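You operate a simulated robot arm through the tools that you are given. There is no shell and no other tool.

You are at the controls of a simulated robot arm. One attempt, no reset.

Task
Paste the white patch, blue bar to 57, lay the FIRM piece on and roll it down.
Fine: on the JOIN plate, the piece's end at the blue bar; brush and hand roller with green band go back. Set down upright: teal brush with green band, hand roller with green band. A coat counts when it lies all over at full strength: go over it till it gets no stronger. What is to be rubbed or washed off counts as gone when no trace of it is left.

The check looks at the end state, three seconds after you hand in, the way a careful person would. Anything else that was tipped, shoved, dropped, spilled or broken makes it a failure.

Robot
A 7-joint arm with a two-finger parallel gripper, fixed in place. Base frame: the origin is at the foot of the arm, x ahead of it, y to its left, z up; the work surface is at about z = 80. Units: cm, rad, N and s.
Its first joint turns from -2.304 to 2.304 rad. Payload 3.91 kg.
The tool frame sits at the grasp point between the pads (the TCP): z along the fingers, y along the line on which they close. The tips reach 3 cm beyond it. The gripper opens to 11 cm. The fingers are 2 cm wide and 1 cm thick; the gripper's body (4.8 by 11.2 cm) begins 5.5 cm behind the TCP.
Orientation is that of the tool frame in the base frame, as a unit quaternion [w, x, y, z]. With the fingers straight down and closing along the base's y, the tool's x points along the base's -x, its y along +y and its z along -z.

Tools
- The arm moves only by the tool step_arm. Its argument "plan" is one flat list of numbers, 7 for each row, row after row: the turn, a rotation vector about the tool's x, y, z in rad, then the shift along the tool's x, y, z in cm, then the finger opening in cm, from 0 to 11. In form: [ax, ay, az, dx, dy, dz, hand, ax, ay, az, dx, dy, dz, hand, ...]. A call has 1 to 20 rows; each row is the pose to reach, as a shift and turn from the pose commanded when the call began, along the tool's axes at that moment. Rows are played at 5 a second. More than 5 cm and 0.15 rad between two rows, or a gripper value outside its range, and nothing of the call is played. Where a pose cannot be reached the arm comes as near as it can. A force on the tool above 40 N (or 10 N above the force at the start of the call, whichever is more), or a blocked arm, ends the call early, and 0.2 s more pass. Each finger travels about 10.8 cm/s and halts on what it meets, pressing with about 33 N; the grip force reading is that of the motor and also rises with nothing between the fingers. The clock runs only during rows and for 0.2 s after the last one: add rows that repeat a pose to give the fingers time. It gives the time, the measured TCP pose, the force on the tool (base axes), the opening and the grip force at its end, in the units of the frame above (readings bear some noise), with the torque about the TCP (base axes, N m) and any sound that the robot's microphone picked up.
- Cameras (640 x 400 px; columns grow to the right, rows downward): "scene" is fixed at [40.01, 49.89, 141.95]; the picture's right is [-0.29, -0.96, 0.00], its down [-0.86, 0.27, -0.43] and it looks along [0.41, -0.13, -0.90] (base axes); focal length 214 px, centre (320, 200). "wrist" rides on the gripper at [7.2, 1.7, -10.3] in the tool frame; the picture's right is [-0.23, 0.97, 0.00], its down [-0.76, -0.18, -0.62] and it looks along [-0.61, -0.14, 0.78] (tool axes); focal length 222 px, centre (320, 200). There is no depth. A picture from a camera that has moved, and an enlarged one, comes with that camera's place and axes in the base frame and with its lens.
- get_image(camera): a new picture of that camera. The clock stands still meanwhile.
- inspect(camera, box): a new picture of the part [left, top, right, bottom] of that camera's present view, enlarged. The clock stands still meanwhile.
- hand_in(): hands the job in; it is judged then, once.

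Places have to be worked out from the pictures, the camera data and where the tool is seen. Open the gripper and draw the arm clear of the work before you hand the job in, unless the task says otherwise.

The tools are called after "Emit:" by a JSON object that holds its "fn" and its "kwargs". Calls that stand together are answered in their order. step_arm: Moves the arm, as the interface text tells. Its arguments: {"type":"object","properties":{"plan":{"type":"array","items":{"type":"number"}}},"required":["plan"]} The other tools are called the same way: get_image (camera) takes a picture; inspect (camera, box) takes an enlarged picture of a part of a camera's view; hand_in () hands the job in.

At the start:

```text
time: 0.0
ee_pos: [56.18, 33.59, 111.46]
tool_rot: [0.0, -0.001, 1.0, 0.0]
force: [-0.6, -0.1, -0.6]
moment: [0.0, 0.03, 0.03]
width: 10.98
finger_force: 0.1
```

scene: 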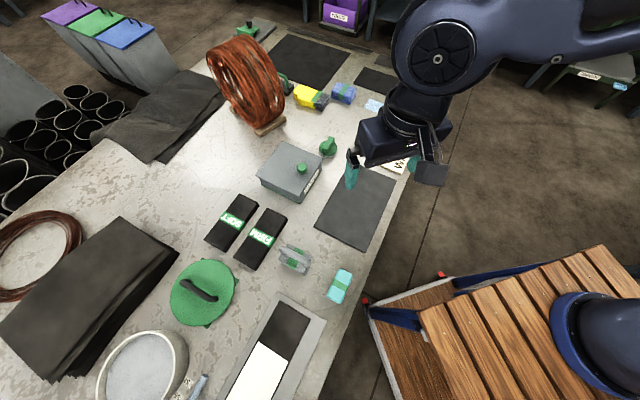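
wrist: 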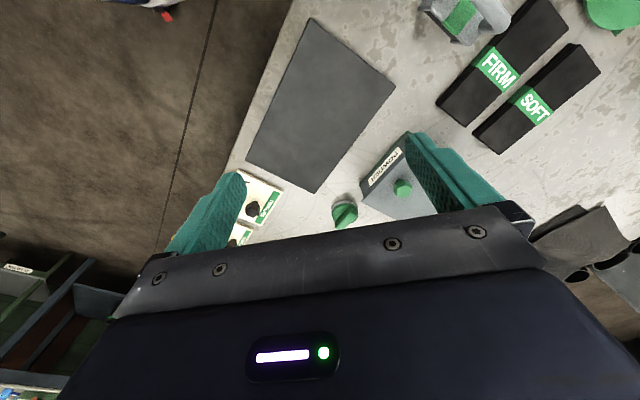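

I start by looking closely at the scene before moving anything.

Emit:
{"fn": "inspect", "kwargs": {"camera": "scene", "box": [80, 240, 370, 400]}}

Emit:
{"fn": "inspect", "kwargs": {"camera": "scene", "box": [190, 120, 430, 270]}}

Emit:
{"fn": "inspect", "kwargs": {"camera": "scene", "box": [200, 20, 440, 170]}}

Emit:
{"fn": "inspect", "kwargs": {"camera": "wrist", "box": [160, 120, 480, 320]}}

```text
2.21 times, centred on (225, 320) of scene
camera zoom: at [40.01, 49.89, 141.95], right [-0.29, -0.96, 0.0], down [-0.86, 0.27, -0.43], along [0.41, -0.13, -0.9], focal length 473 px, centre (530, -65)
```

zoom: 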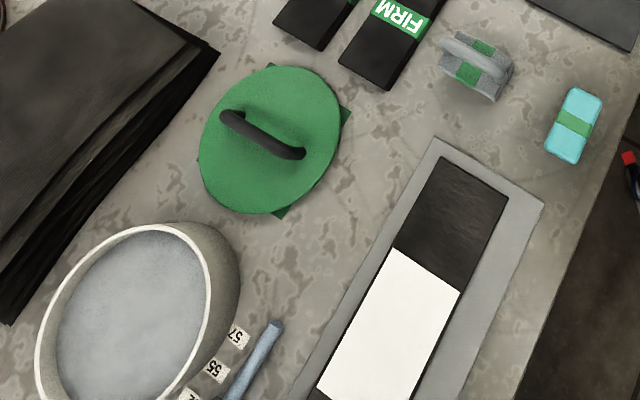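

```text
2.67 times, centred on (310, 195) of scene
camera zoom: at [40.01, 49.89, 141.95], right [-0.29, -0.96, 0.0], down [-0.86, 0.27, -0.43], along [0.41, -0.13, -0.9], focal length 572 px, centre (347, 213)
```

zoom: 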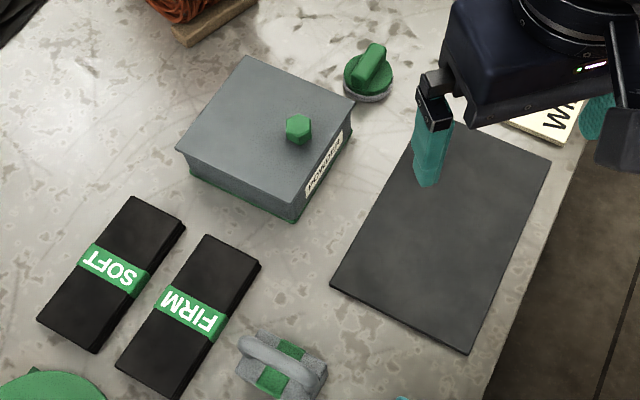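

```text
2.67 times, centred on (320, 95) of scene
camera zoom: at [40.01, 49.89, 141.95], right [-0.29, -0.96, 0.0], down [-0.86, 0.27, -0.43], along [0.41, -0.13, -0.9], focal length 572 px, centre (320, 480)
```

zoom: 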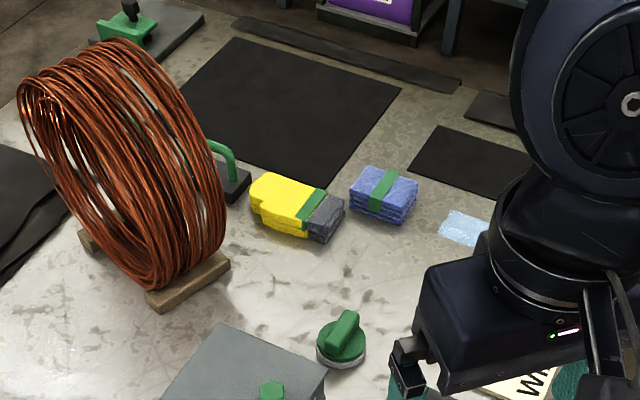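

```text
2.00 times, centred on (320, 220) of wrist
camera zoom: at [48.99, 35.29, 121.88], right [0.23, 0.97, 0.0], down [0.76, -0.18, 0.62], along [0.61, -0.14, -0.78], focal length 444 px, centre (320, 160)
```

zoom: 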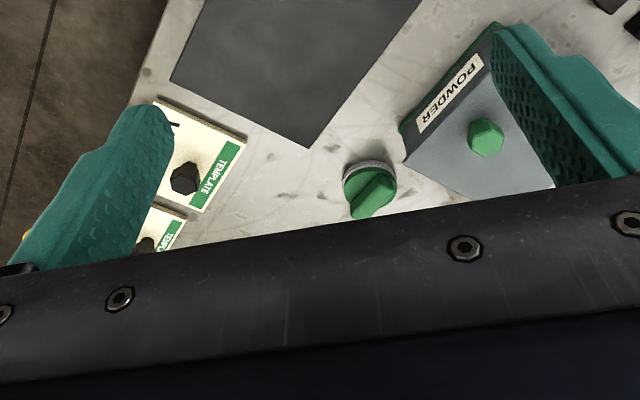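

The JOIN area, pot and blue bar lie at the lower edge of the scene view, near (35, 68). I swing the arm up high to look there with the wrist camera.

Emit:
{"fn": "step_arm", "kwargs": {"plan": [0, 0, -0.11, 2.6, 2.6, 0, 11, 0, 0, -0.22, 5.2, 5.2, 0, 11, 0, 0, -0.33, 7.8, 7.8, 0, 11, 0, 0, -0.44, 10.4, 10.4, 0, 11, 0, 0, -0.55, 13, 13, 0, 11, 0, 0, -0.66, 15.6, 15.6, 0, 11, 0, 0, -0.77, 18.2, 18.2, 0, 11, 0, 0, -0.88, 20.8, 20.8, 0, 11, 0, 0, -0.99, 23.4, 23.4, 0, 11, 0, 0, -1.1, 26, 26, 0, 11]}}

Emit:
{"fn": "get_image", "kwargs": {"camera": "wrist"}}

Emit:
{"fn": "get_image", "kwargs": {"camera": "scene"}}

```text
time: 2.2
ee_pos: [30.5, 59.46, 111.44]
tool_rot: [0.001, -0.523, 0.852, 0.0]
force: [0.2, -0.3, 0.1]
moment: [0.05, 0.02, 0.01]
width: 11.0
finger_force: 0.1
```

```text
taken
camera wrist: at [25.57, 53.84, 121.82], right [-0.77, 0.64, 0.0], down [0.5, 0.6, 0.62], along [0.4, 0.48, -0.78], focal length 222 px, centre (320, 200)
```

wrist: 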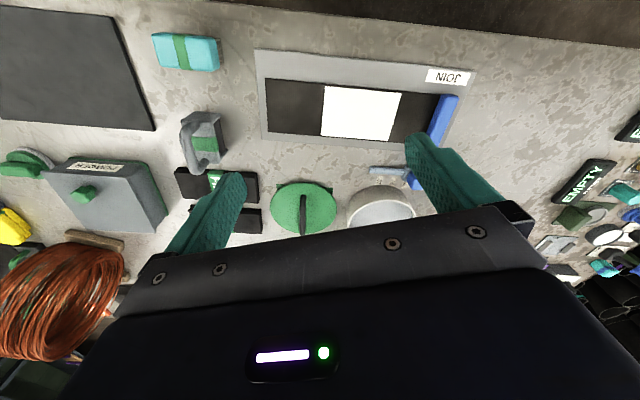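

```text
taken
```

scene: 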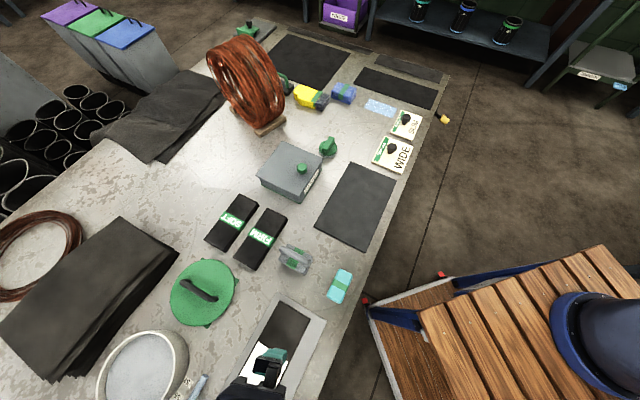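

Now the wrist camera sees the JOIN plate, the blue bar and scale. Let me enlarge this.

Emit:
{"fn": "inspect", "kwargs": {"camera": "wrist", "box": [240, 40, 480, 190]}}

Emit:
{"fn": "inspect", "kwargs": {"camera": "wrist", "box": [340, 130, 500, 230]}}

Emit:
{"fn": "inspect", "kwargs": {"camera": "wrist", "box": [140, 20, 340, 240]}}

Emit:
{"fn": "inspect", "kwargs": {"camera": "wrist", "box": [480, 100, 640, 290]}}

Emit:
{"fn": "inspect", "kwargs": {"camera": "scene", "box": [320, 60, 480, 180]}}

Emit:
{"fn": "inspect", "kwargs": {"camera": "scene", "box": [230, 10, 390, 110]}}

```text
2.67 times, centred on (360, 115) of wrist
camera zoom: at [25.57, 53.84, 121.82], right [-0.77, 0.64, 0.0], down [0.5, 0.6, 0.62], along [0.4, 0.48, -0.78], focal length 592 px, centre (213, 427)
```

zoom: 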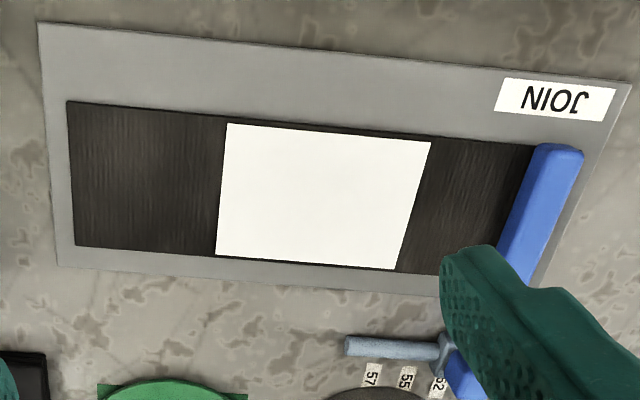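

```text
4.00 times, centred on (420, 180) of wrist
camera zoom: at [25.57, 53.84, 121.82], right [-0.77, 0.64, 0.0], down [0.5, 0.6, 0.62], along [0.4, 0.48, -0.78], focal length 888 px, centre (-80, 280)
```

zoom: 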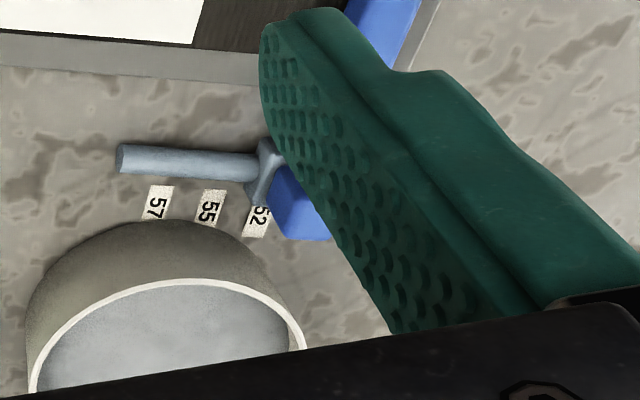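

```text
1.82 times, centred on (240, 130) of wrist
camera zoom: at [25.57, 53.84, 121.82], right [-0.77, 0.64, 0.0], down [0.5, 0.6, 0.62], along [0.4, 0.48, -0.78], focal length 404 px, centre (466, 327)
```

zoom: 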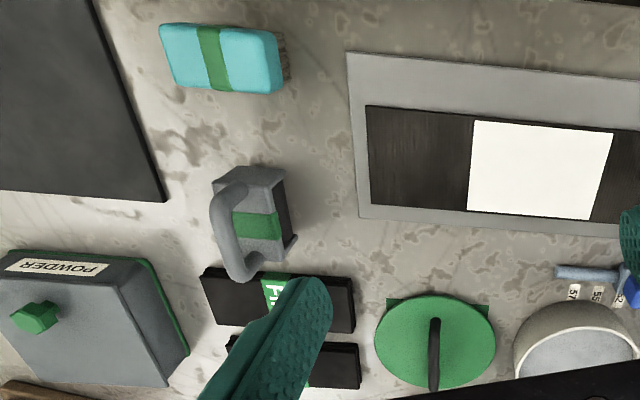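

```text
2.11 times, centred on (560, 195) of wrist
camera zoom: at [25.57, 53.84, 121.82], right [-0.77, 0.64, 0.0], down [0.5, 0.6, 0.62], along [0.4, 0.48, -0.78], focal length 468 px, centre (-185, 210)
```

zoom: 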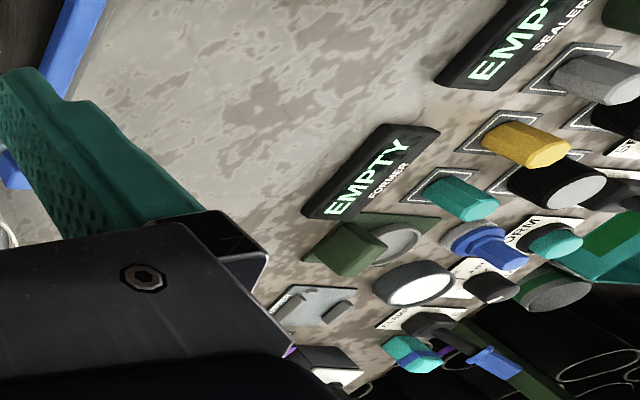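

```text
3.33 times, centred on (400, 120) of scene
camera zoom: at [40.01, 49.89, 141.95], right [-0.29, -0.96, 0.0], down [-0.86, 0.27, -0.43], along [0.41, -0.13, -0.9], focal length 715 px, centre (53, 467)
```

zoom: 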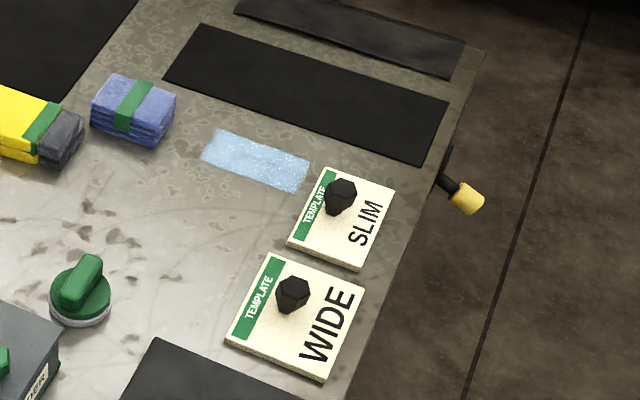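

```text
4.00 times, centred on (310, 60) of scene
camera zoom: at [40.01, 49.89, 141.95], right [-0.29, -0.96, 0.0], down [-0.86, 0.27, -0.43], along [0.41, -0.13, -0.9], focal length 858 px, centre (360, 760)
```

zoom: 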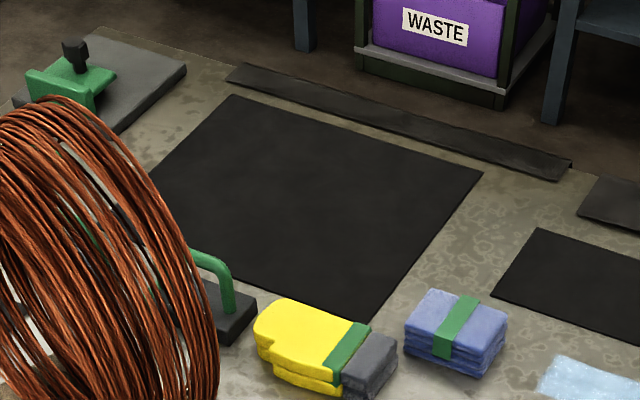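

I can see JOIN plate, the bar's slide at 52/55/57 with the pot near it, the teal brush and the hand roller. The finger hides the bar's clamp, so I shift sideways along the table to see it and the area beyond.

Emit:
{"fn": "step_arm", "kwargs": {"plan": [0, 0, 0, -0.9, 3.5, 0, 11, 0, 0, 0, -1.8, 7, 0, 11, 0, 0, 0, -2.7, 10.5, 0, 11, 0, 0, 0, -3.3, 13, 0, 11]}}

Emit:
{"fn": "get_image", "kwargs": {"camera": "wrist"}}

Emit:
{"fn": "inspect", "kwargs": {"camera": "wrist", "box": [200, 60, 440, 210]}}

Emit:
{"fn": "inspect", "kwargs": {"camera": "wrist", "box": [440, 60, 640, 285]}}

```text
time: 3.2
ee_pos: [20.29, 68.19, 111.43]
tool_rot: [-0.001, -0.523, 0.853, 0.0]
force: [-0.3, -0.6, 0.4]
moment: [0.02, 0.06, 0.01]
width: 10.98
finger_force: 0.1
```

```text
taken
camera wrist: at [15.43, 62.67, 121.82], right [-0.76, 0.64, 0.0], down [0.5, 0.6, 0.62], along [0.4, 0.48, -0.78], focal length 222 px, centre (320, 200)
```

wrist: 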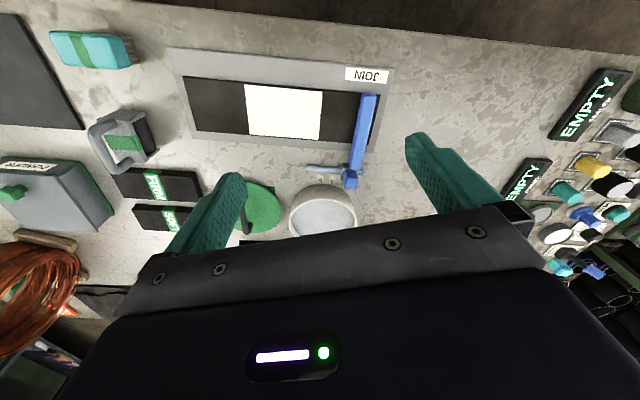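

```text
2.67 times, centred on (320, 135) of wrist
camera zoom: at [15.43, 62.67, 121.82], right [-0.76, 0.64, 0.0], down [0.5, 0.6, 0.62], along [0.4, 0.48, -0.78], focal length 592 px, centre (320, 373)
```

zoom: 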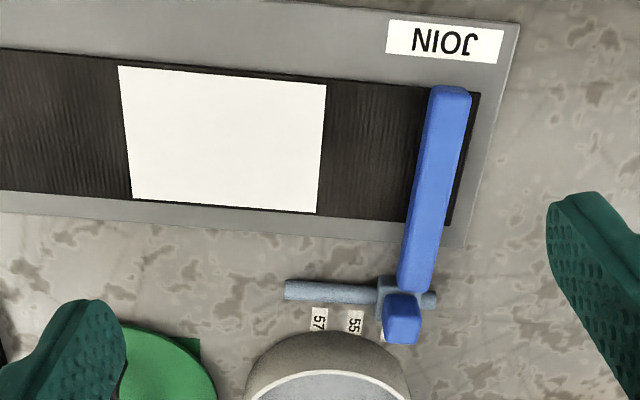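

```text
1.78 times, centred on (540, 172) of wrist
camera zoom: at [15.43, 62.67, 121.82], right [-0.76, 0.64, 0.0], down [0.5, 0.6, 0.62], along [0.4, 0.48, -0.78], focal length 395 px, centre (-71, 249)
```

zoom: 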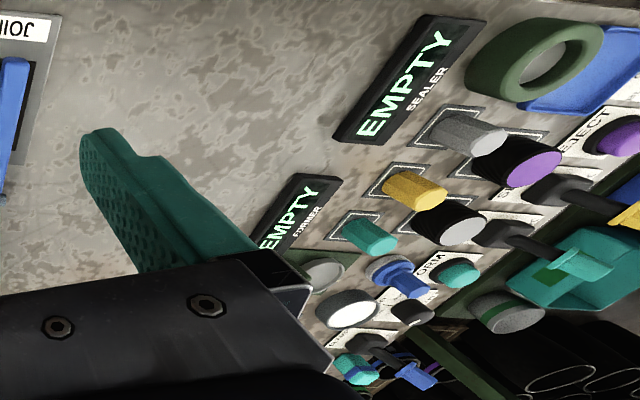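

Emit:
{"fn": "inspect", "kwargs": {"camera": "scene", "box": [80, 310, 230, 400]}}

Emit:
{"fn": "inspect", "kwargs": {"camera": "scene", "box": [160, 240, 360, 365]}}

Emit:
{"fn": "inspect", "kwargs": {"camera": "wrist", "box": [20, 10, 180, 240]}}

Emit:
{"fn": "inspect", "kwargs": {"camera": "wrist", "box": [220, 150, 400, 250]}}

```text
4.27 times, centred on (155, 355) of scene
camera zoom: at [40.01, 49.89, 141.95], right [-0.29, -0.96, 0.0], down [-0.86, 0.27, -0.43], along [0.41, -0.13, -0.9], focal length 915 px, centre (1024, -461)
```

zoom: 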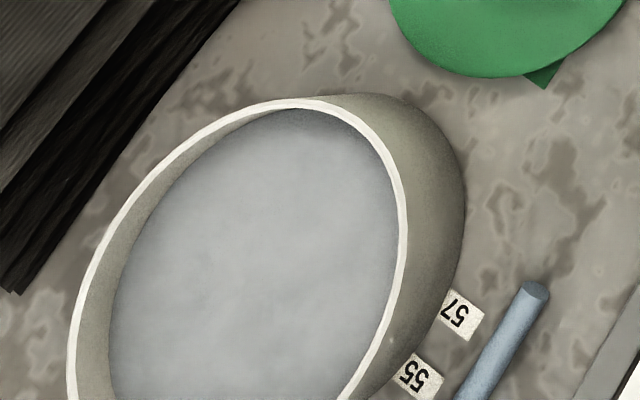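

```text
3.20 times, centred on (260, 302) of scene
camera zoom: at [40.01, 49.89, 141.95], right [-0.29, -0.96, 0.0], down [-0.86, 0.27, -0.43], along [0.41, -0.13, -0.9], focal length 686 px, centre (512, -128)
```

zoom: 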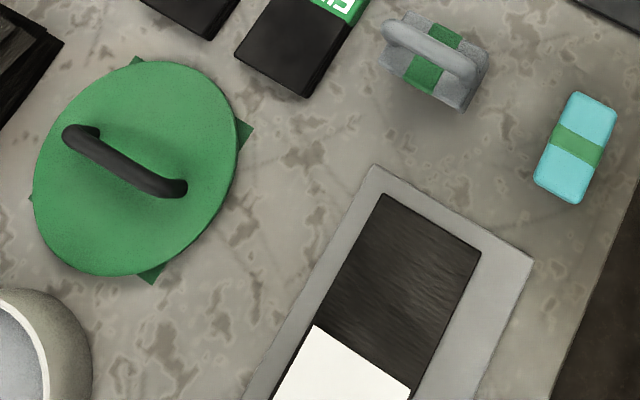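

```text
1.74 times, centred on (100, 125) of wrist
camera zoom: at [15.43, 62.67, 121.82], right [-0.76, 0.64, 0.0], down [0.5, 0.6, 0.62], along [0.4, 0.48, -0.78], focal length 386 px, centre (703, 330)
```

zoom: 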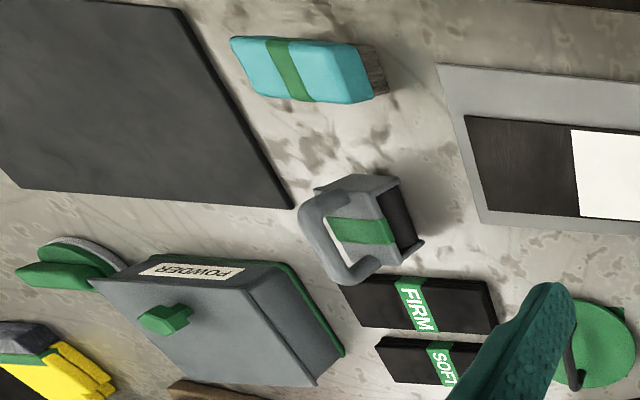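

```text
3.56 times, centred on (310, 200) of wrist
camera zoom: at [15.43, 62.67, 121.82], right [-0.76, 0.64, 0.0], down [0.5, 0.6, 0.62], along [0.4, 0.48, -0.78], focal length 790 px, centre (356, 200)
```

zoom: 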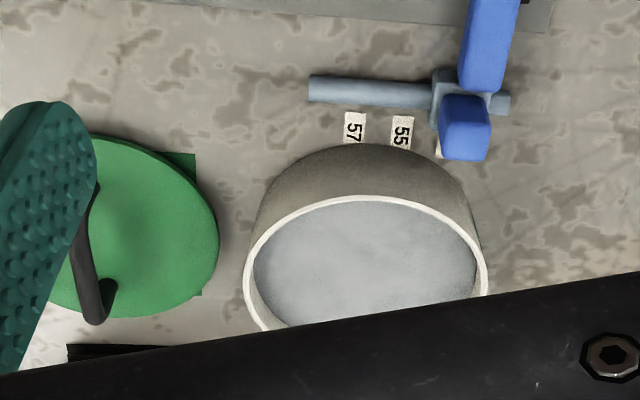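

The bar is at 52 on the slide; I estimate the table frame is turned 45° and the plate's white patch spans about 13 × 9 cm. I align the tool with the table and go lower for a closer look at the bar's slide.

Emit:
{"fn": "step_arm", "kwargs": {"plan": [0, 0, 0.079, -2.9, -0.4, 2.8, 11, 0, 0, 0.158, -5.7, -0.8, 5.7, 11, 0, 0, 0.237, -8.6, -1.2, 8.5, 11, 0, 0, 0.316, -11.5, -1.55, 11.4, 11]}}

Emit:
{"fn": "get_image", "kwargs": {"camera": "wrist"}}

Emit:
{"fn": "inspect", "kwargs": {"camera": "wrist", "box": [240, 60, 440, 210]}}

```text
time: 4.2
ee_pos: [26.95, 77.98, 100.08]
tool_rot: [0.002, -0.382, 0.924, 0.0]
force: [0.6, -0.4, 0.5]
moment: [0.02, -0.01, -0.03]
width: 10.98
finger_force: 0.1
```

```text
taken
camera wrist: at [20.6, 74.08, 110.51], right [-0.53, 0.85, 0.0], down [0.66, 0.41, 0.62], along [0.53, 0.33, -0.78], focal length 222 px, centre (320, 200)
```

wrist: 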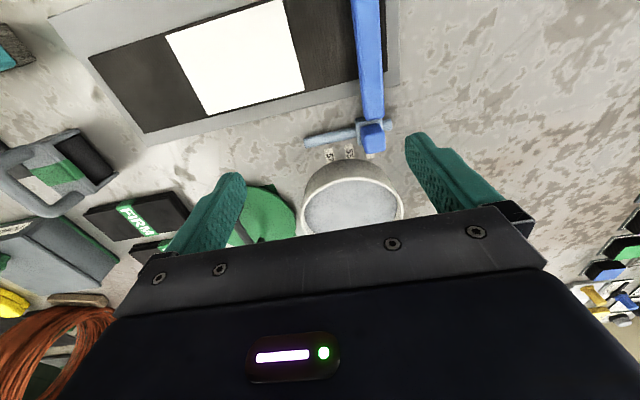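

```text
2.67 times, centred on (340, 135) of wrist
camera zoom: at [20.6, 74.08, 110.51], right [-0.53, 0.85, 0.0], down [0.66, 0.41, 0.62], along [0.53, 0.33, -0.78], focal length 592 px, centre (267, 373)
```

zoom: 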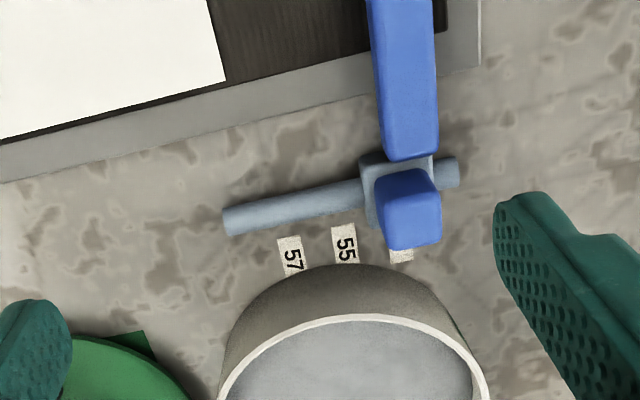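

The bar with its upright blue knob sits on a clamp near p≈42 (52 mark), and mark 57 is about 6.5 cm to the left. I move above the bar between the plate and the clamp, fingers half open, to check alignment before gripping it.

Emit:
{"fn": "step_arm", "kwargs": {"plan": [0, 0, 0, -1.0, 2.0, 2.5, 8, 0, 0, 0, -2.0, 4.0, 5, 7, 0, 0, 0, -2.8, 6.1, 8, 6, 0, 0, 0, -2.8, 6.1, 8, 6]}}

Emit:
{"fn": "get_image", "kwargs": {"camera": "wrist"}}

Emit:
{"fn": "inspect", "kwargs": {"camera": "wrist", "box": [200, 60, 440, 210]}}

```text
time: 5.2
ee_pos: [24.58, 84.29, 92.14]
tool_rot: [0.0, -0.382, 0.924, -0.001]
force: [-0.7, 0.4, -0.6]
moment: [0.03, 0.0, 0.0]
width: 6.02
finger_force: 0.0
```

```text
taken
camera wrist: at [18.14, 80.35, 102.49], right [-0.53, 0.85, 0.0], down [0.66, 0.41, 0.62], along [0.53, 0.33, -0.78], focal length 222 px, centre (320, 200)
```

wrist: 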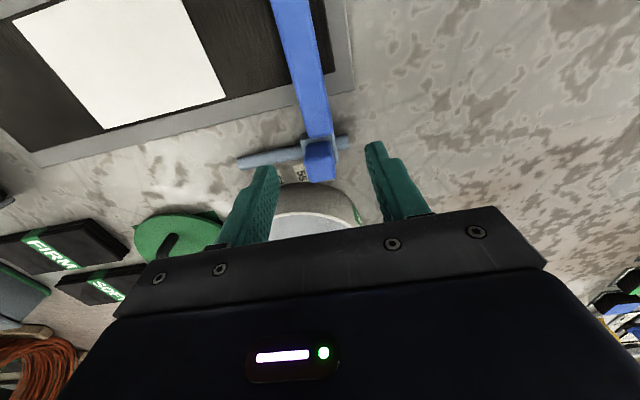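

```text
2.67 times, centred on (320, 135) of wrist
camera zoom: at [18.14, 80.35, 102.49], right [-0.53, 0.85, 0.0], down [0.66, 0.41, 0.62], along [0.53, 0.33, -0.78], focal length 592 px, centre (320, 373)
```

zoom: 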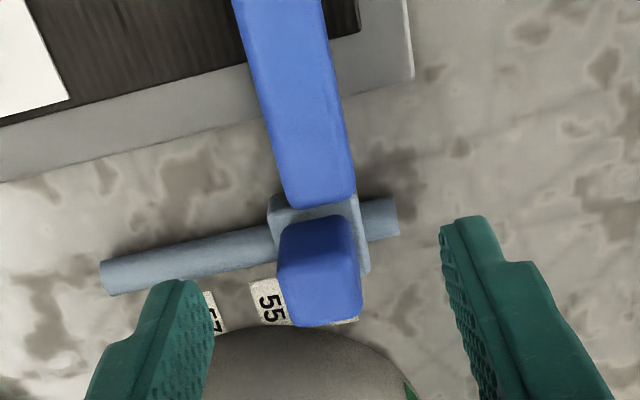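

The bar's centre is at p≈42.2, right between the fingers; its end is at q≈77.8 before the clamp. I go down around it with the tips about 1 cm above the table and close gently.

Emit:
{"fn": "step_arm", "kwargs": {"plan": [0, 0, 0, 0.3, 0, 3, 6, 0, 0, 0, 0.6, 0, 6, 6, 0, 0, 0, 0.6, 0, 8.1, 6, 0, 0, 0, 0.6, 0, 8.1, 6]}}

Emit:
{"fn": "get_image", "kwargs": {"camera": "wrist"}}

```text
time: 6.2
ee_pos: [23.91, 83.88, 83.92]
tool_rot: [0.0, -0.381, 0.925, 0.0]
force: [1.0, 1.3, 0.1]
moment: [0.0, 0.03, 0.01]
width: 6.03
finger_force: 0.0
```

```text
taken
camera wrist: at [17.61, 79.96, 94.31], right [-0.53, 0.85, 0.0], down [0.66, 0.41, 0.62], along [0.53, 0.33, -0.78], focal length 222 px, centre (320, 200)
```

wrist: 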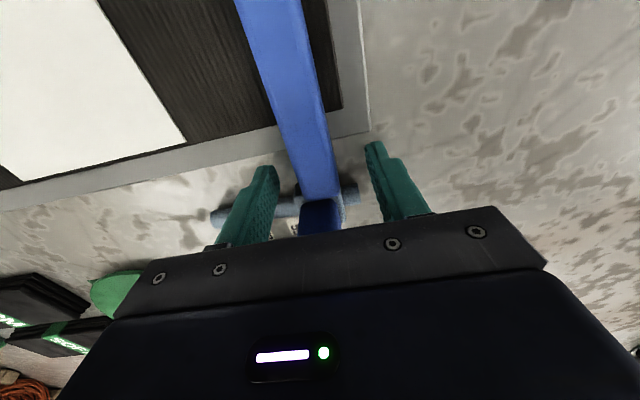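

The bar is straight between the fingers; now I close on it.

Emit:
{"fn": "step_arm", "kwargs": {"plan": [0, 0, 0, 0, 0, 0, 3.5, 0, 0, 0, 0, 0, 0, 2, 0, 0, 0, 0, 0, 0, 1, 0, 0, 0, 0, 0, 0, 1]}}

Emit:
{"fn": "inspect", "kwargs": {"camera": "wrist", "box": [200, 60, 440, 210]}}

```text
time: 7.2
ee_pos: [23.94, 83.77, 83.92]
tool_rot: [0.0, -0.382, 0.924, -0.001]
force: [5.5, -11.0, 0.6]
moment: [-0.73, 0.21, 0.32]
width: 2.37
finger_force: 45.5
```

```text
2.67 times, centred on (320, 135) of wrist
camera zoom: at [17.68, 79.92, 94.32], right [-0.53, 0.85, 0.0], down [0.66, 0.41, 0.62], along [0.53, 0.33, -0.78], focal length 592 px, centre (320, 373)
```

zoom: 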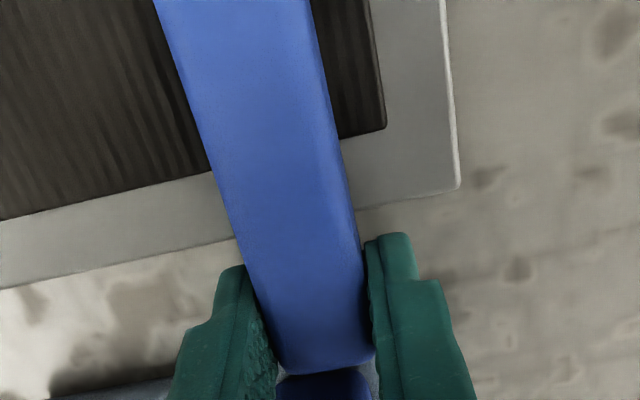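

Gripped (2.4 cm wide bar). I slide it to the left a few cm, watching the force.

Emit:
{"fn": "step_arm", "kwargs": {"plan": [0, 0, 0, 0, -0.7, 0, 1, 0, 0, 0, 0, -1.4, 0, 1, 0, 0, 0, 0, -2.1, 0, 1, 0, 0, 0, 0, -2.8, 0, 1]}}

Emit:
{"fn": "get_image", "kwargs": {"camera": "wrist"}}

```text
time: 8.2
ee_pos: [26.07, 81.83, 83.89]
tool_rot: [0.001, -0.381, 0.924, 0.0]
force: [2.3, 1.7, -9.4]
moment: [0.64, -0.84, 0.26]
width: 2.4
finger_force: 45.4
```

```text
taken
camera wrist: at [19.67, 77.93, 94.32], right [-0.53, 0.85, 0.0], down [0.66, 0.41, 0.62], along [0.53, 0.33, -0.78], focal length 222 px, centre (320, 200)
```

wrist: 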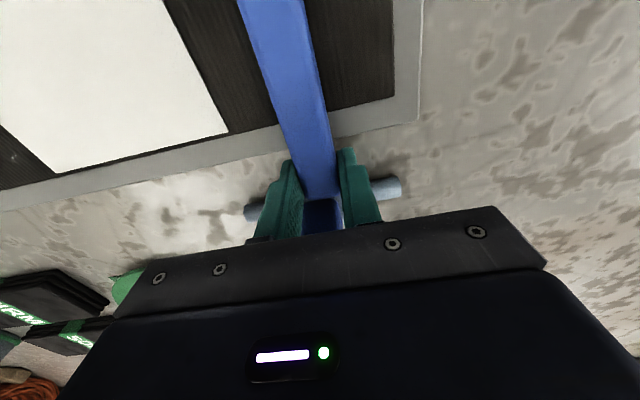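

It slides well (moved 2.9 cm). I continue to just short of the estimated 57 position, then release and check against the label.

Emit:
{"fn": "step_arm", "kwargs": {"plan": [0, 0, 0, 0, -0.8, 0, 1, 0, 0, 0, 0, -1.6, 0, 1, 0, 0, 0, 0, -2.4, 0, 1, 0, 0, 0, 0, -3.2, 0, 1, 0, 0, 0, 0, -3.2, 0, 1]}}

Emit:
{"fn": "step_arm", "kwargs": {"plan": [0, 0, 0, 0, 0, 0, 4, 0, 0, 0, 0, 0, 0, 6, 0, 0, 0, 0, 0, -3, 6, 0, 0, 0, 0, 0, -6, 6, 0, 0, 0, 2, 0, -9, 6, 0, 0, 0, 5, 0, -12, 6, 0, 0, 0, 8, 0, -14, 6]}}

Emit:
{"fn": "get_image", "kwargs": {"camera": "wrist"}}

Emit:
{"fn": "inspect", "kwargs": {"camera": "wrist", "box": [240, 90, 400, 200]}}

```text
time: 9.4
ee_pos: [28.28, 79.53, 83.91]
tool_rot: [-0.001, -0.382, 0.924, 0.0]
force: [-2.6, -4.3, -13.2]
moment: [-0.27, 0.28, 0.22]
width: 2.35
finger_force: 44.8
```

```text
time: 11.0
ee_pos: [22.34, 73.83, 97.98]
tool_rot: [-0.001, -0.382, 0.924, 0.0]
force: [0.2, 1.3, -1.1]
moment: [-0.01, 0.02, 0.0]
width: 6.02
finger_force: 0.2
```

```text
taken
camera wrist: at [16.13, 70.05, 108.34], right [-0.53, 0.85, 0.0], down [0.67, 0.41, 0.62], along [0.53, 0.33, -0.78], focal length 222 px, centre (320, 200)
```

wrist: 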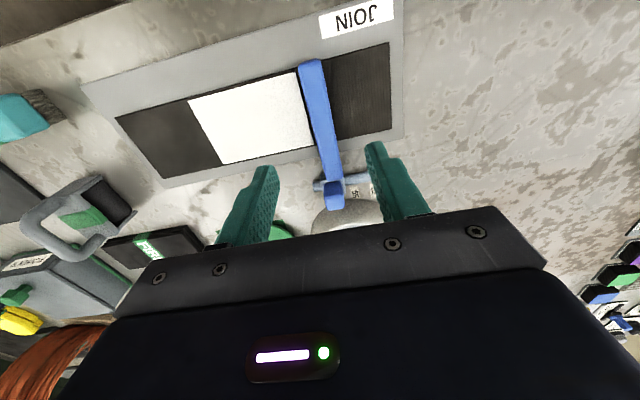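

```text
3.64 times, centred on (320, 145) of wrist
camera zoom: at [16.13, 70.05, 108.34], right [-0.53, 0.85, 0.0], down [0.67, 0.41, 0.62], along [0.53, 0.33, -0.78], focal length 808 px, centre (320, 400)
```

zoom: 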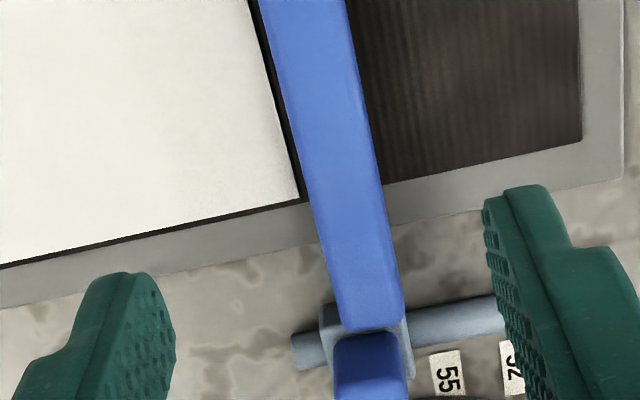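

Emit:
{"fn": "inspect", "kwargs": {"camera": "scene", "box": [140, 330, 260, 400]}}

Emit:
{"fn": "get_image", "kwargs": {"camera": "scene"}}

```text
5.33 times, centred on (200, 365) of scene
camera zoom: at [40.01, 49.89, 141.95], right [-0.29, -0.96, 0.0], down [-0.86, 0.27, -0.43], along [0.41, -0.13, -0.9], focal length 1144 px, centre (960, -680)
```

zoom: 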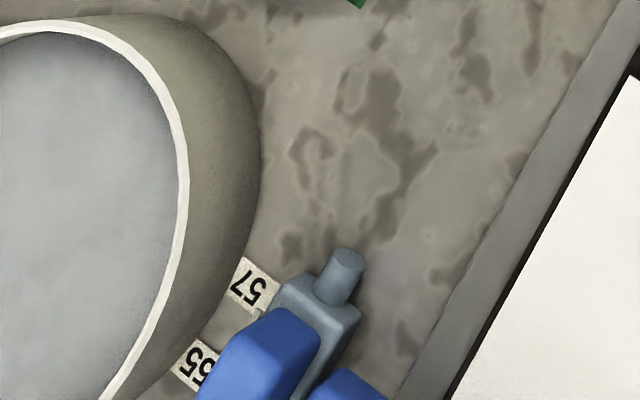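

```text
taken
```

scene: 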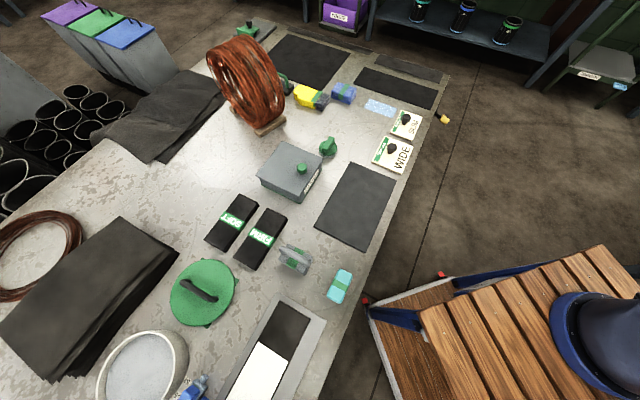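

The bar centre is now at p≈36.25; mark 57 lies at p≈35.75, so it needs about 0.5 cm more. I go back down, grip it again and ease it onto the mark.

Emit:
{"fn": "step_arm", "kwargs": {"plan": [0, 0, 0, -4, -0.3, 2.5, 6, 0, 0, 0, -8, -0.66, 5, 6, 0, 0, 0, -8, -0.66, 9.5, 6, 0, 0, 0, -8, -0.66, 14, 6, 0, 0, 0, -8, -0.66, 14, 4, 0, 0, 0, -8, -0.66, 14, 2, 0, 0, 0, -8, -0.66, 14, 1, 0, 0, 0, -8, -0.66, 14, 1]}}

```text
time: 12.8
ee_pos: [28.42, 79.24, 84.06]
tool_rot: [0.0, -0.383, 0.924, 0.001]
force: [-24.4, 29.5, 1.8]
moment: [0.8, 0.03, 0.04]
width: 2.92
finger_force: 20.0
```

The right finger presses on the bar with 38 N, not slid yet fully. I ease it a bit further left in small steps.

Emit:
{"fn": "step_arm", "kwargs": {"plan": [0, 0, 0, 0, -0.1, 0, 1, 0, 0, 0, 0, -0.2, 0, 1, 0, 0, 0, 0, -0.2, 0, 1]}}

```text
time: 13.7
ee_pos: [28.3, 79.27, 84.24]
tool_rot: [-0.001, -0.384, 0.923, 0.004]
force: [-20.9, 25.1, -3.2]
moment: [0.46, -0.23, -0.1]
width: 2.66
finger_force: 16.5
stopped in row 3: the force on the tool passed its limit at 49 N (the readings are from after the stop); the commanded pose is now the measured one
```

The bar stays at p≈36.2 even with about 45 N, so it may be stopped there. I let go, lift off and look at the clamp and mark from straight above.

Emit:
{"fn": "step_arm", "kwargs": {"plan": [0, 0, 0, 0, 0.15, 0, 4, 0, 0, 0, 0, 0.15, 0, 6, 0, 0, 0, 0, 0.15, -3, 6, 0, 0, 0, 0, 0, -7, 6, 0, 0, 0, 0, 0, -11, 6, 0, 0, 0, -2, -1, -14, 6, 0, 0, 0, -6, -1, -16, 6, 0, 0, 0, -10, -1, -16, 6]}}

Emit:
{"fn": "get_image", "kwargs": {"camera": "wrist"}}

Emit:
{"fn": "inspect", "kwargs": {"camera": "wrist", "box": [220, 0, 420, 150]}}

```text
time: 15.5
ee_pos: [36.45, 85.29, 100.32]
tool_rot: [0.0, -0.384, 0.924, 0.001]
force: [-0.2, -0.2, 0.9]
moment: [0.01, 0.02, 0.01]
width: 6.0
finger_force: 0.1
```

```text
taken
camera wrist: at [30.07, 81.42, 110.7], right [-0.53, 0.85, 0.0], down [0.66, 0.41, 0.62], along [0.53, 0.33, -0.78], focal length 222 px, centre (320, 200)
```

wrist: 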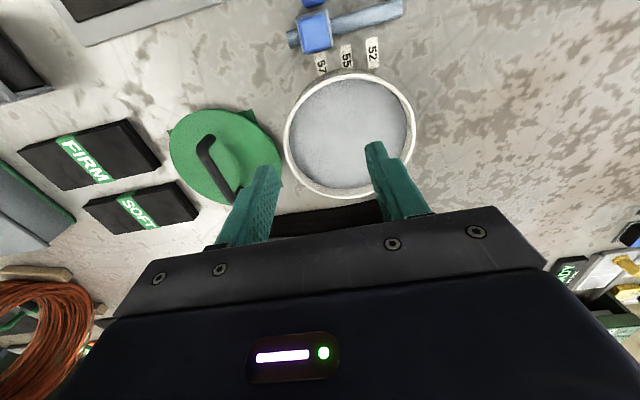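

```text
2.67 times, centred on (320, 75) of wrist
camera zoom: at [30.07, 81.42, 110.7], right [-0.53, 0.85, 0.0], down [0.66, 0.41, 0.62], along [0.53, 0.33, -0.78], focal length 592 px, centre (320, 533)
```

zoom: 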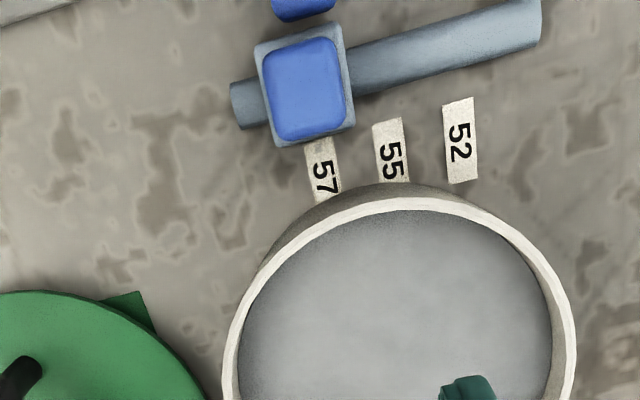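

From above the clamp's knob lines up with 57 just as it lined up with 52 before (clamp centre and label both at p≈35.7) — bar done. Now I swing over to the brush, turning the tool 90° so the fingers close across its short side.

Emit:
{"fn": "step_arm", "kwargs": {"plan": [0, 0, -0.143, 2.5, -2.4, 0, 7, 0, 0, -0.286, 5, -4.8, 0, 8, 0, 0, -0.429, 7.4, -7.2, 0, 8, 0, 0, -0.572, 9.9, -9.6, 0, 8, 0, 0, -0.715, 12.3, -12, 0, 8, 0, 0, -0.857, 14.8, -14.5, 0, 8, 0, 0, -1.0, 17.3, -16.9, 0, 8, 0, 0, -1.143, 19.7, -19.3, 0, 8, 0, 0, -1.286, 22.2, -21.7, 0, 8, 0, 0, -1.429, 24.6, -24.1, 0, 8, 0, 0, -1.571, 27.1, -26.5, 0, 8]}}

Emit:
{"fn": "get_image", "kwargs": {"camera": "wrist"}}

Emit:
{"fn": "inspect", "kwargs": {"camera": "scene", "box": [250, 220, 380, 320]}}

```text
time: 17.9
ee_pos: [36.1, 47.47, 99.99]
tool_rot: [0.0, 0.925, -0.381, -0.001]
force: [-0.1, 0.5, -0.4]
moment: [-0.01, 0.0, -0.01]
width: 8.01
finger_force: 0.0
```

```text
taken
camera wrist: at [39.98, 41.14, 110.28], right [-0.85, -0.53, 0.0], down [-0.41, 0.66, 0.62], along [-0.33, 0.53, -0.78], focal length 222 px, centre (320, 200)
```

wrist: 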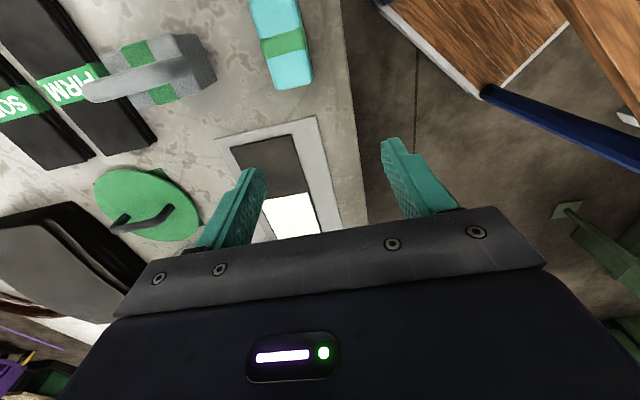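

```text
4.00 times, centred on (315, 270) of scene
camera zoom: at [40.01, 49.89, 141.95], right [-0.29, -0.96, 0.0], down [-0.86, 0.27, -0.43], along [0.41, -0.13, -0.9], focal length 858 px, centre (340, -80)
```

zoom: 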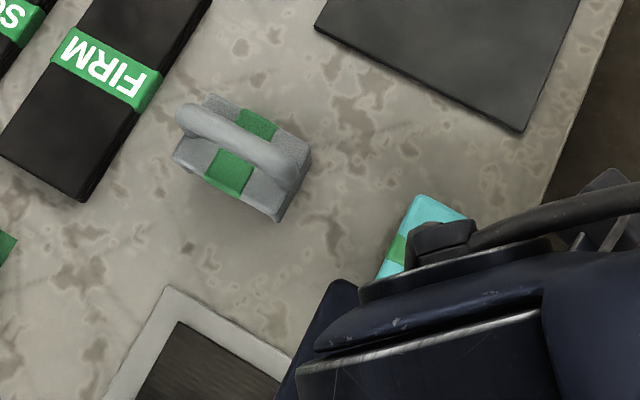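

The brush is partly above the picture; I move back along p so that it lies fully in view, and lower a bit.

Emit:
{"fn": "step_arm", "kwargs": {"plan": [0, 0, 0, 3.5, -1, 0, 8, 0, 0, 0, 7, -2, 0, 8, 0, 0, 0, 7, -2, 0, 8]}}

Emit:
{"fn": "get_image", "kwargs": {"camera": "wrist"}}

Emit:
{"fn": "inspect", "kwargs": {"camera": "wrist", "box": [180, 30, 420, 180]}}

```text
time: 18.7
ee_pos: [42.46, 43.82, 100.05]
tool_rot: [-0.001, 0.924, -0.382, 0.0]
force: [0.5, 0.4, 0.8]
moment: [0.02, -0.01, 0.0]
width: 8.03
finger_force: 0.1
```

```text
taken
camera wrist: at [46.31, 37.61, 110.35], right [-0.85, -0.53, 0.0], down [-0.41, 0.66, 0.62], along [-0.33, 0.53, -0.78], focal length 222 px, centre (320, 200)
```

wrist: 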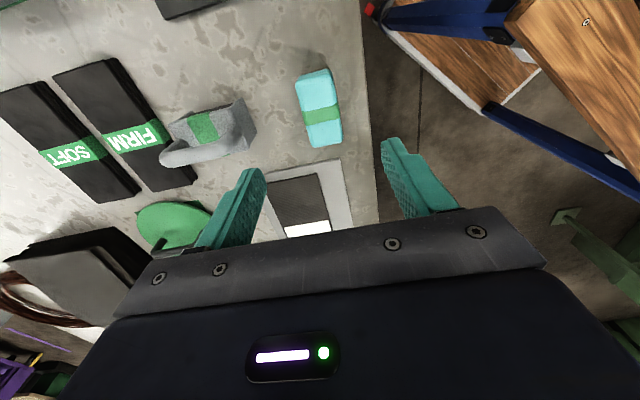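

```text
2.67 times, centred on (300, 105) of wrist
camera zoom: at [46.31, 37.61, 110.35], right [-0.85, -0.53, 0.0], down [-0.41, 0.66, 0.62], along [-0.33, 0.53, -0.78], focal length 592 px, centre (373, 453)
```

zoom: 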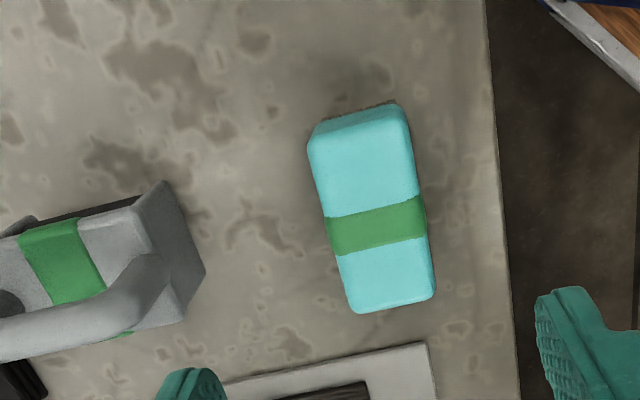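

The brush lies at p −2…5, q 59…62.7, top about z=86, bristles down. I lower the open fingers straight over its middle.

Emit:
{"fn": "step_arm", "kwargs": {"plan": [0, 0, 0, -0.5, 0.1, 4, 8, 0, 0, 0, -0.5, 0.1, 8, 8, 0, 0, 0, -0.5, 0.1, 11, 8, 0, 0, 0, -0.5, 0.1, 11, 8]}}

Emit:
{"fn": "get_image", "kwargs": {"camera": "wrist"}}

```text
time: 19.7
ee_pos: [41.88, 44.12, 89.03]
tool_rot: [-0.001, 0.924, -0.382, -0.001]
force: [0.5, -0.3, 0.5]
moment: [0.01, -0.02, 0.05]
width: 7.98
finger_force: 0.1
```

```text
taken
camera wrist: at [45.83, 37.98, 99.42], right [-0.85, -0.53, 0.0], down [-0.41, 0.66, 0.62], along [-0.33, 0.53, -0.78], focal length 222 px, centre (320, 200)
```

wrist: 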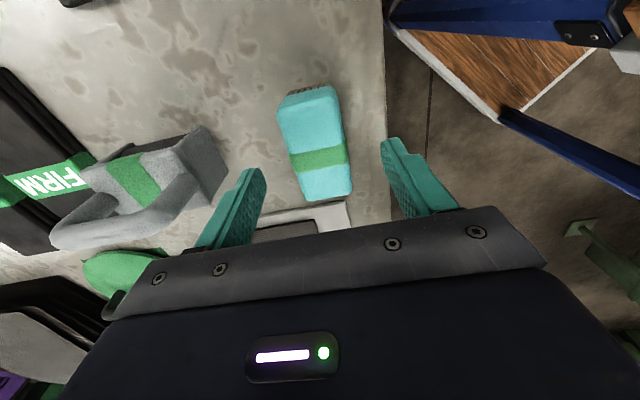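

The brush is well between the fingers. I lower the last 3.3 cm and close on its body.

Emit:
{"fn": "step_arm", "kwargs": {"plan": [0, 0, 0, 0, 0, 1.7, 8, 0, 0, 0, 0, 0, 3.3, 8, 0, 0, 0, 0, 0, 3.3, 8, 0, 0, 0, 0, 0, 3.3, 5.5, 0, 0, 0, 0, 0, 3.3, 3.5, 0, 0, 0, 0, 0, 3.3, 2, 0, 0, 0, 0, 0, 3.3, 2]}}

Emit:
{"fn": "get_image", "kwargs": {"camera": "wrist"}}

```text
time: 21.3
ee_pos: [41.94, 44.3, 85.67]
tool_rot: [0.0, 0.924, -0.383, -0.001]
force: [0.0, -0.3, 0.9]
moment: [0.01, -0.01, -0.03]
width: 3.95
finger_force: 32.8
```

```text
taken
camera wrist: at [45.85, 38.05, 96.01], right [-0.85, -0.53, 0.0], down [-0.41, 0.66, 0.62], along [-0.33, 0.53, -0.78], focal length 222 px, centre (320, 200)
```

wrist: 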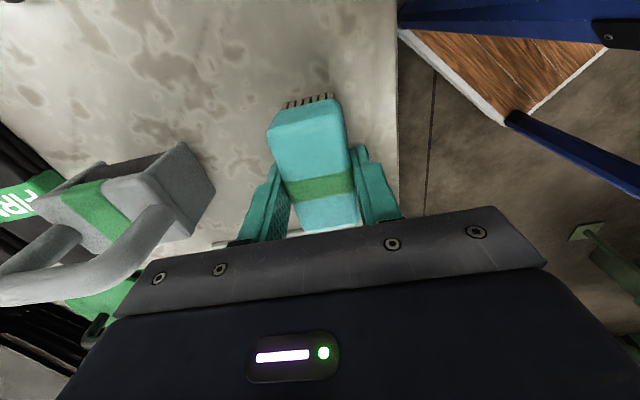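

Brush gripped (body 3.95 cm wide) at p=1.67, q=60.98, z=85.67 – that's its home. I lift it and carry it over the pot.

Emit:
{"fn": "step_arm", "kwargs": {"plan": [0, 0, 0, 0, 0, -4, 2, 0, 0, 0, 0, 0, -8, 2, 0, 0, 0, 0, 0, -12, 2, 0, 0, 0, -3, -2.3, -15, 2, 0, 0, 0, -6.4, -5, -15, 2, 0, 0, 0, -9.7, -7.5, -15, 2, 0, 0, 0, -13, -10, -15, 2, 0, 0, 0, -16.2, -12.5, -15, 2, 0, 0, 0, -19.5, -15, -15, 2, 0, 0, 0, -22.7, -17.5, -15, 2, 0, 0, 0, -26, -20, -15, 2, 0, 0, 0, -29.2, -22.5, -15, 2, 0, 0, 0, -32.4, -25, -15, 2, 0, 0, 0, -35.3, -27.5, -15, 2, 0, 0, 0, -35.3, -27.5, -15, 2]}}

Emit:
{"fn": "get_image", "kwargs": {"camera": "wrist"}}

Emit:
{"fn": "get_image", "kwargs": {"camera": "scene"}}

```text
time: 24.5
ee_pos: [36.41, 88.62, 100.71]
tool_rot: [0.0, 0.924, -0.383, -0.001]
force: [-0.1, 0.3, -1.2]
moment: [0.0, 0.01, 0.0]
width: 3.94
finger_force: 33.2
```

```text
taken
camera wrist: at [40.4, 82.32, 111.15], right [-0.85, -0.53, 0.0], down [-0.41, 0.66, 0.62], along [-0.33, 0.53, -0.78], focal length 222 px, centre (320, 200)
```

wrist: 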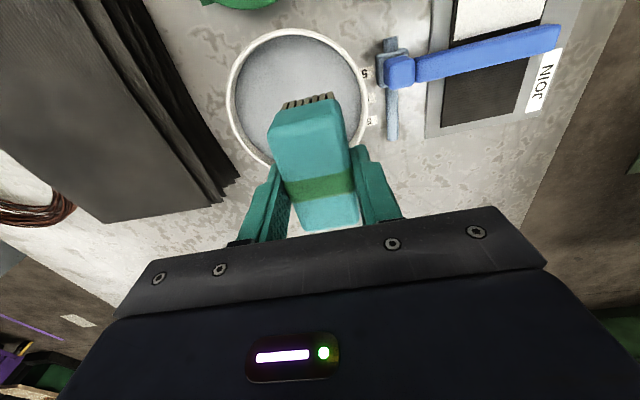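

```text
taken
```

scene: 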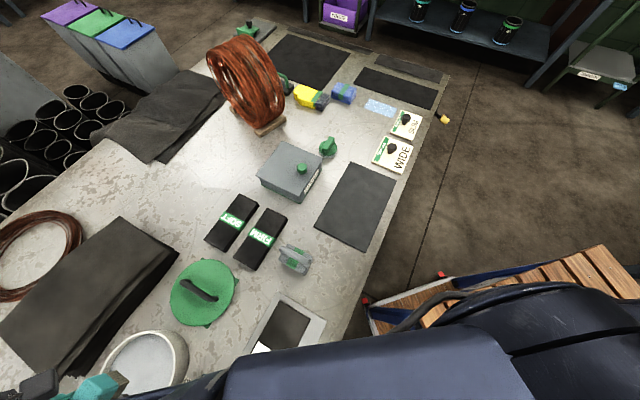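

The brush hangs over the pot (centre p≈37, q≈90.7, rim z≈86, inner radius about 7). I dip straight down until the bristles enter the paste.

Emit:
{"fn": "step_arm", "kwargs": {"plan": [0, 0, 0, 0, -0.3, 3, 2, 0, 0, 0, 0, -0.3, 6, 2, 0, 0, 0, 0, -0.3, 9, 2, 0, 0, 0, 0, -0.3, 11, 2, 0, 0, 0, 0, -0.3, 11, 2]}}

Emit:
{"fn": "get_image", "kwargs": {"camera": "wrist"}}

Emit:
{"fn": "inspect", "kwargs": {"camera": "scene", "box": [0, 300, 200, 400]}}

```text
time: 25.7
ee_pos: [36.66, 88.82, 89.92]
tool_rot: [-0.001, 0.924, -0.383, -0.001]
force: [0.2, -0.6, 13.8]
moment: [-0.34, -0.12, 0.0]
width: 3.94
finger_force: 32.7
```

```text
taken
camera wrist: at [40.57, 82.58, 100.31], right [-0.85, -0.53, 0.0], down [-0.41, 0.66, 0.63], along [-0.33, 0.53, -0.78], focal length 222 px, centre (320, 200)
```

wrist: 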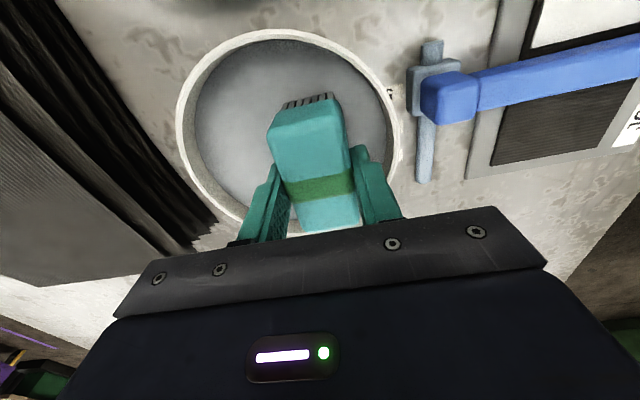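

```text
3.20 times, centred on (100, 350) of scene
camera zoom: at [40.01, 49.89, 141.95], right [-0.29, -0.96, 0.0], down [-0.86, 0.27, -0.43], along [0.41, -0.13, -0.9], focal length 686 px, centre (1024, -280)
```

zoom: 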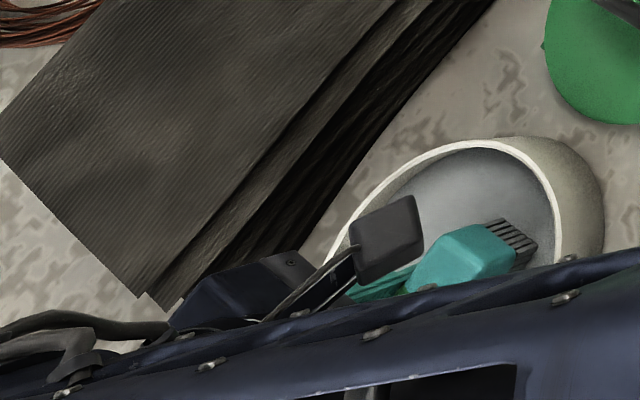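

There is 14 N upward: the bristles press on the paste surface (about z=84.2). I lift a little and check whether the bristles took paste.

Emit:
{"fn": "step_arm", "kwargs": {"plan": [0, 0, 0, 0, 0, 0, 2, 0, 0, 0, 0, 0, -2, 2, 0, 0, 0, 0, 0, -6, 2, 0, 0, 0, 0, 0, -10, 2]}}

Emit:
{"fn": "inspect", "kwargs": {"camera": "wrist", "box": [220, 10, 400, 130]}}

Emit:
{"fn": "inspect", "kwargs": {"camera": "scene", "box": [0, 300, 200, 400]}}

```text
time: 26.7
ee_pos: [36.82, 88.78, 99.84]
tool_rot: [0.0, 0.924, -0.383, -0.001]
force: [0.1, -0.1, -1.3]
moment: [-0.01, 0.0, 0.0]
width: 3.93
finger_force: 33.0
```

```text
3.33 times, centred on (310, 70) of wrist
camera zoom: at [40.68, 82.48, 110.15], right [-0.85, -0.53, 0.0], down [-0.41, 0.66, 0.62], along [-0.33, 0.53, -0.78], focal length 740 px, centre (353, 633)
```

zoom: 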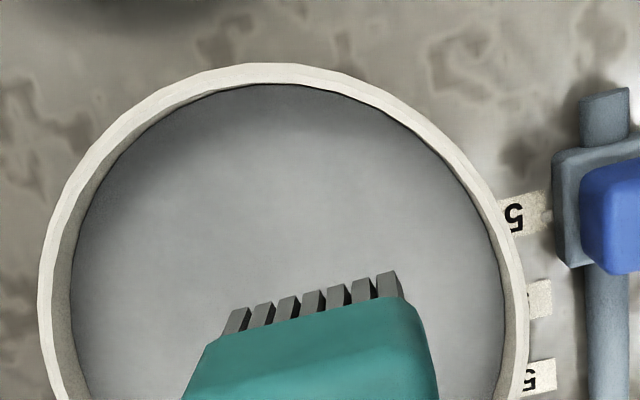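

```text
3.20 times, centred on (100, 350) of scene
camera zoom: at [40.01, 49.89, 141.95], right [-0.29, -0.96, 0.0], down [-0.86, 0.27, -0.43], along [0.41, -0.13, -0.9], focal length 686 px, centre (1024, -280)
```

zoom: 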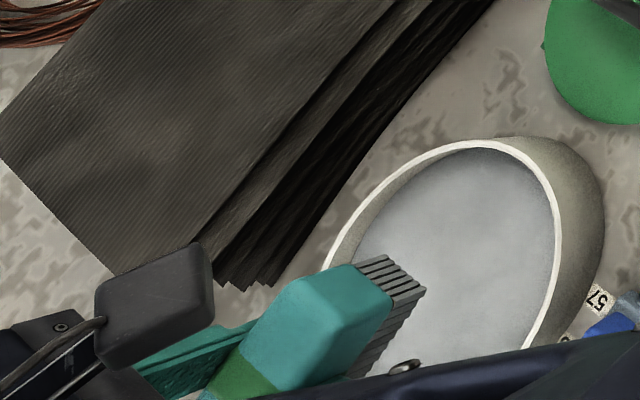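

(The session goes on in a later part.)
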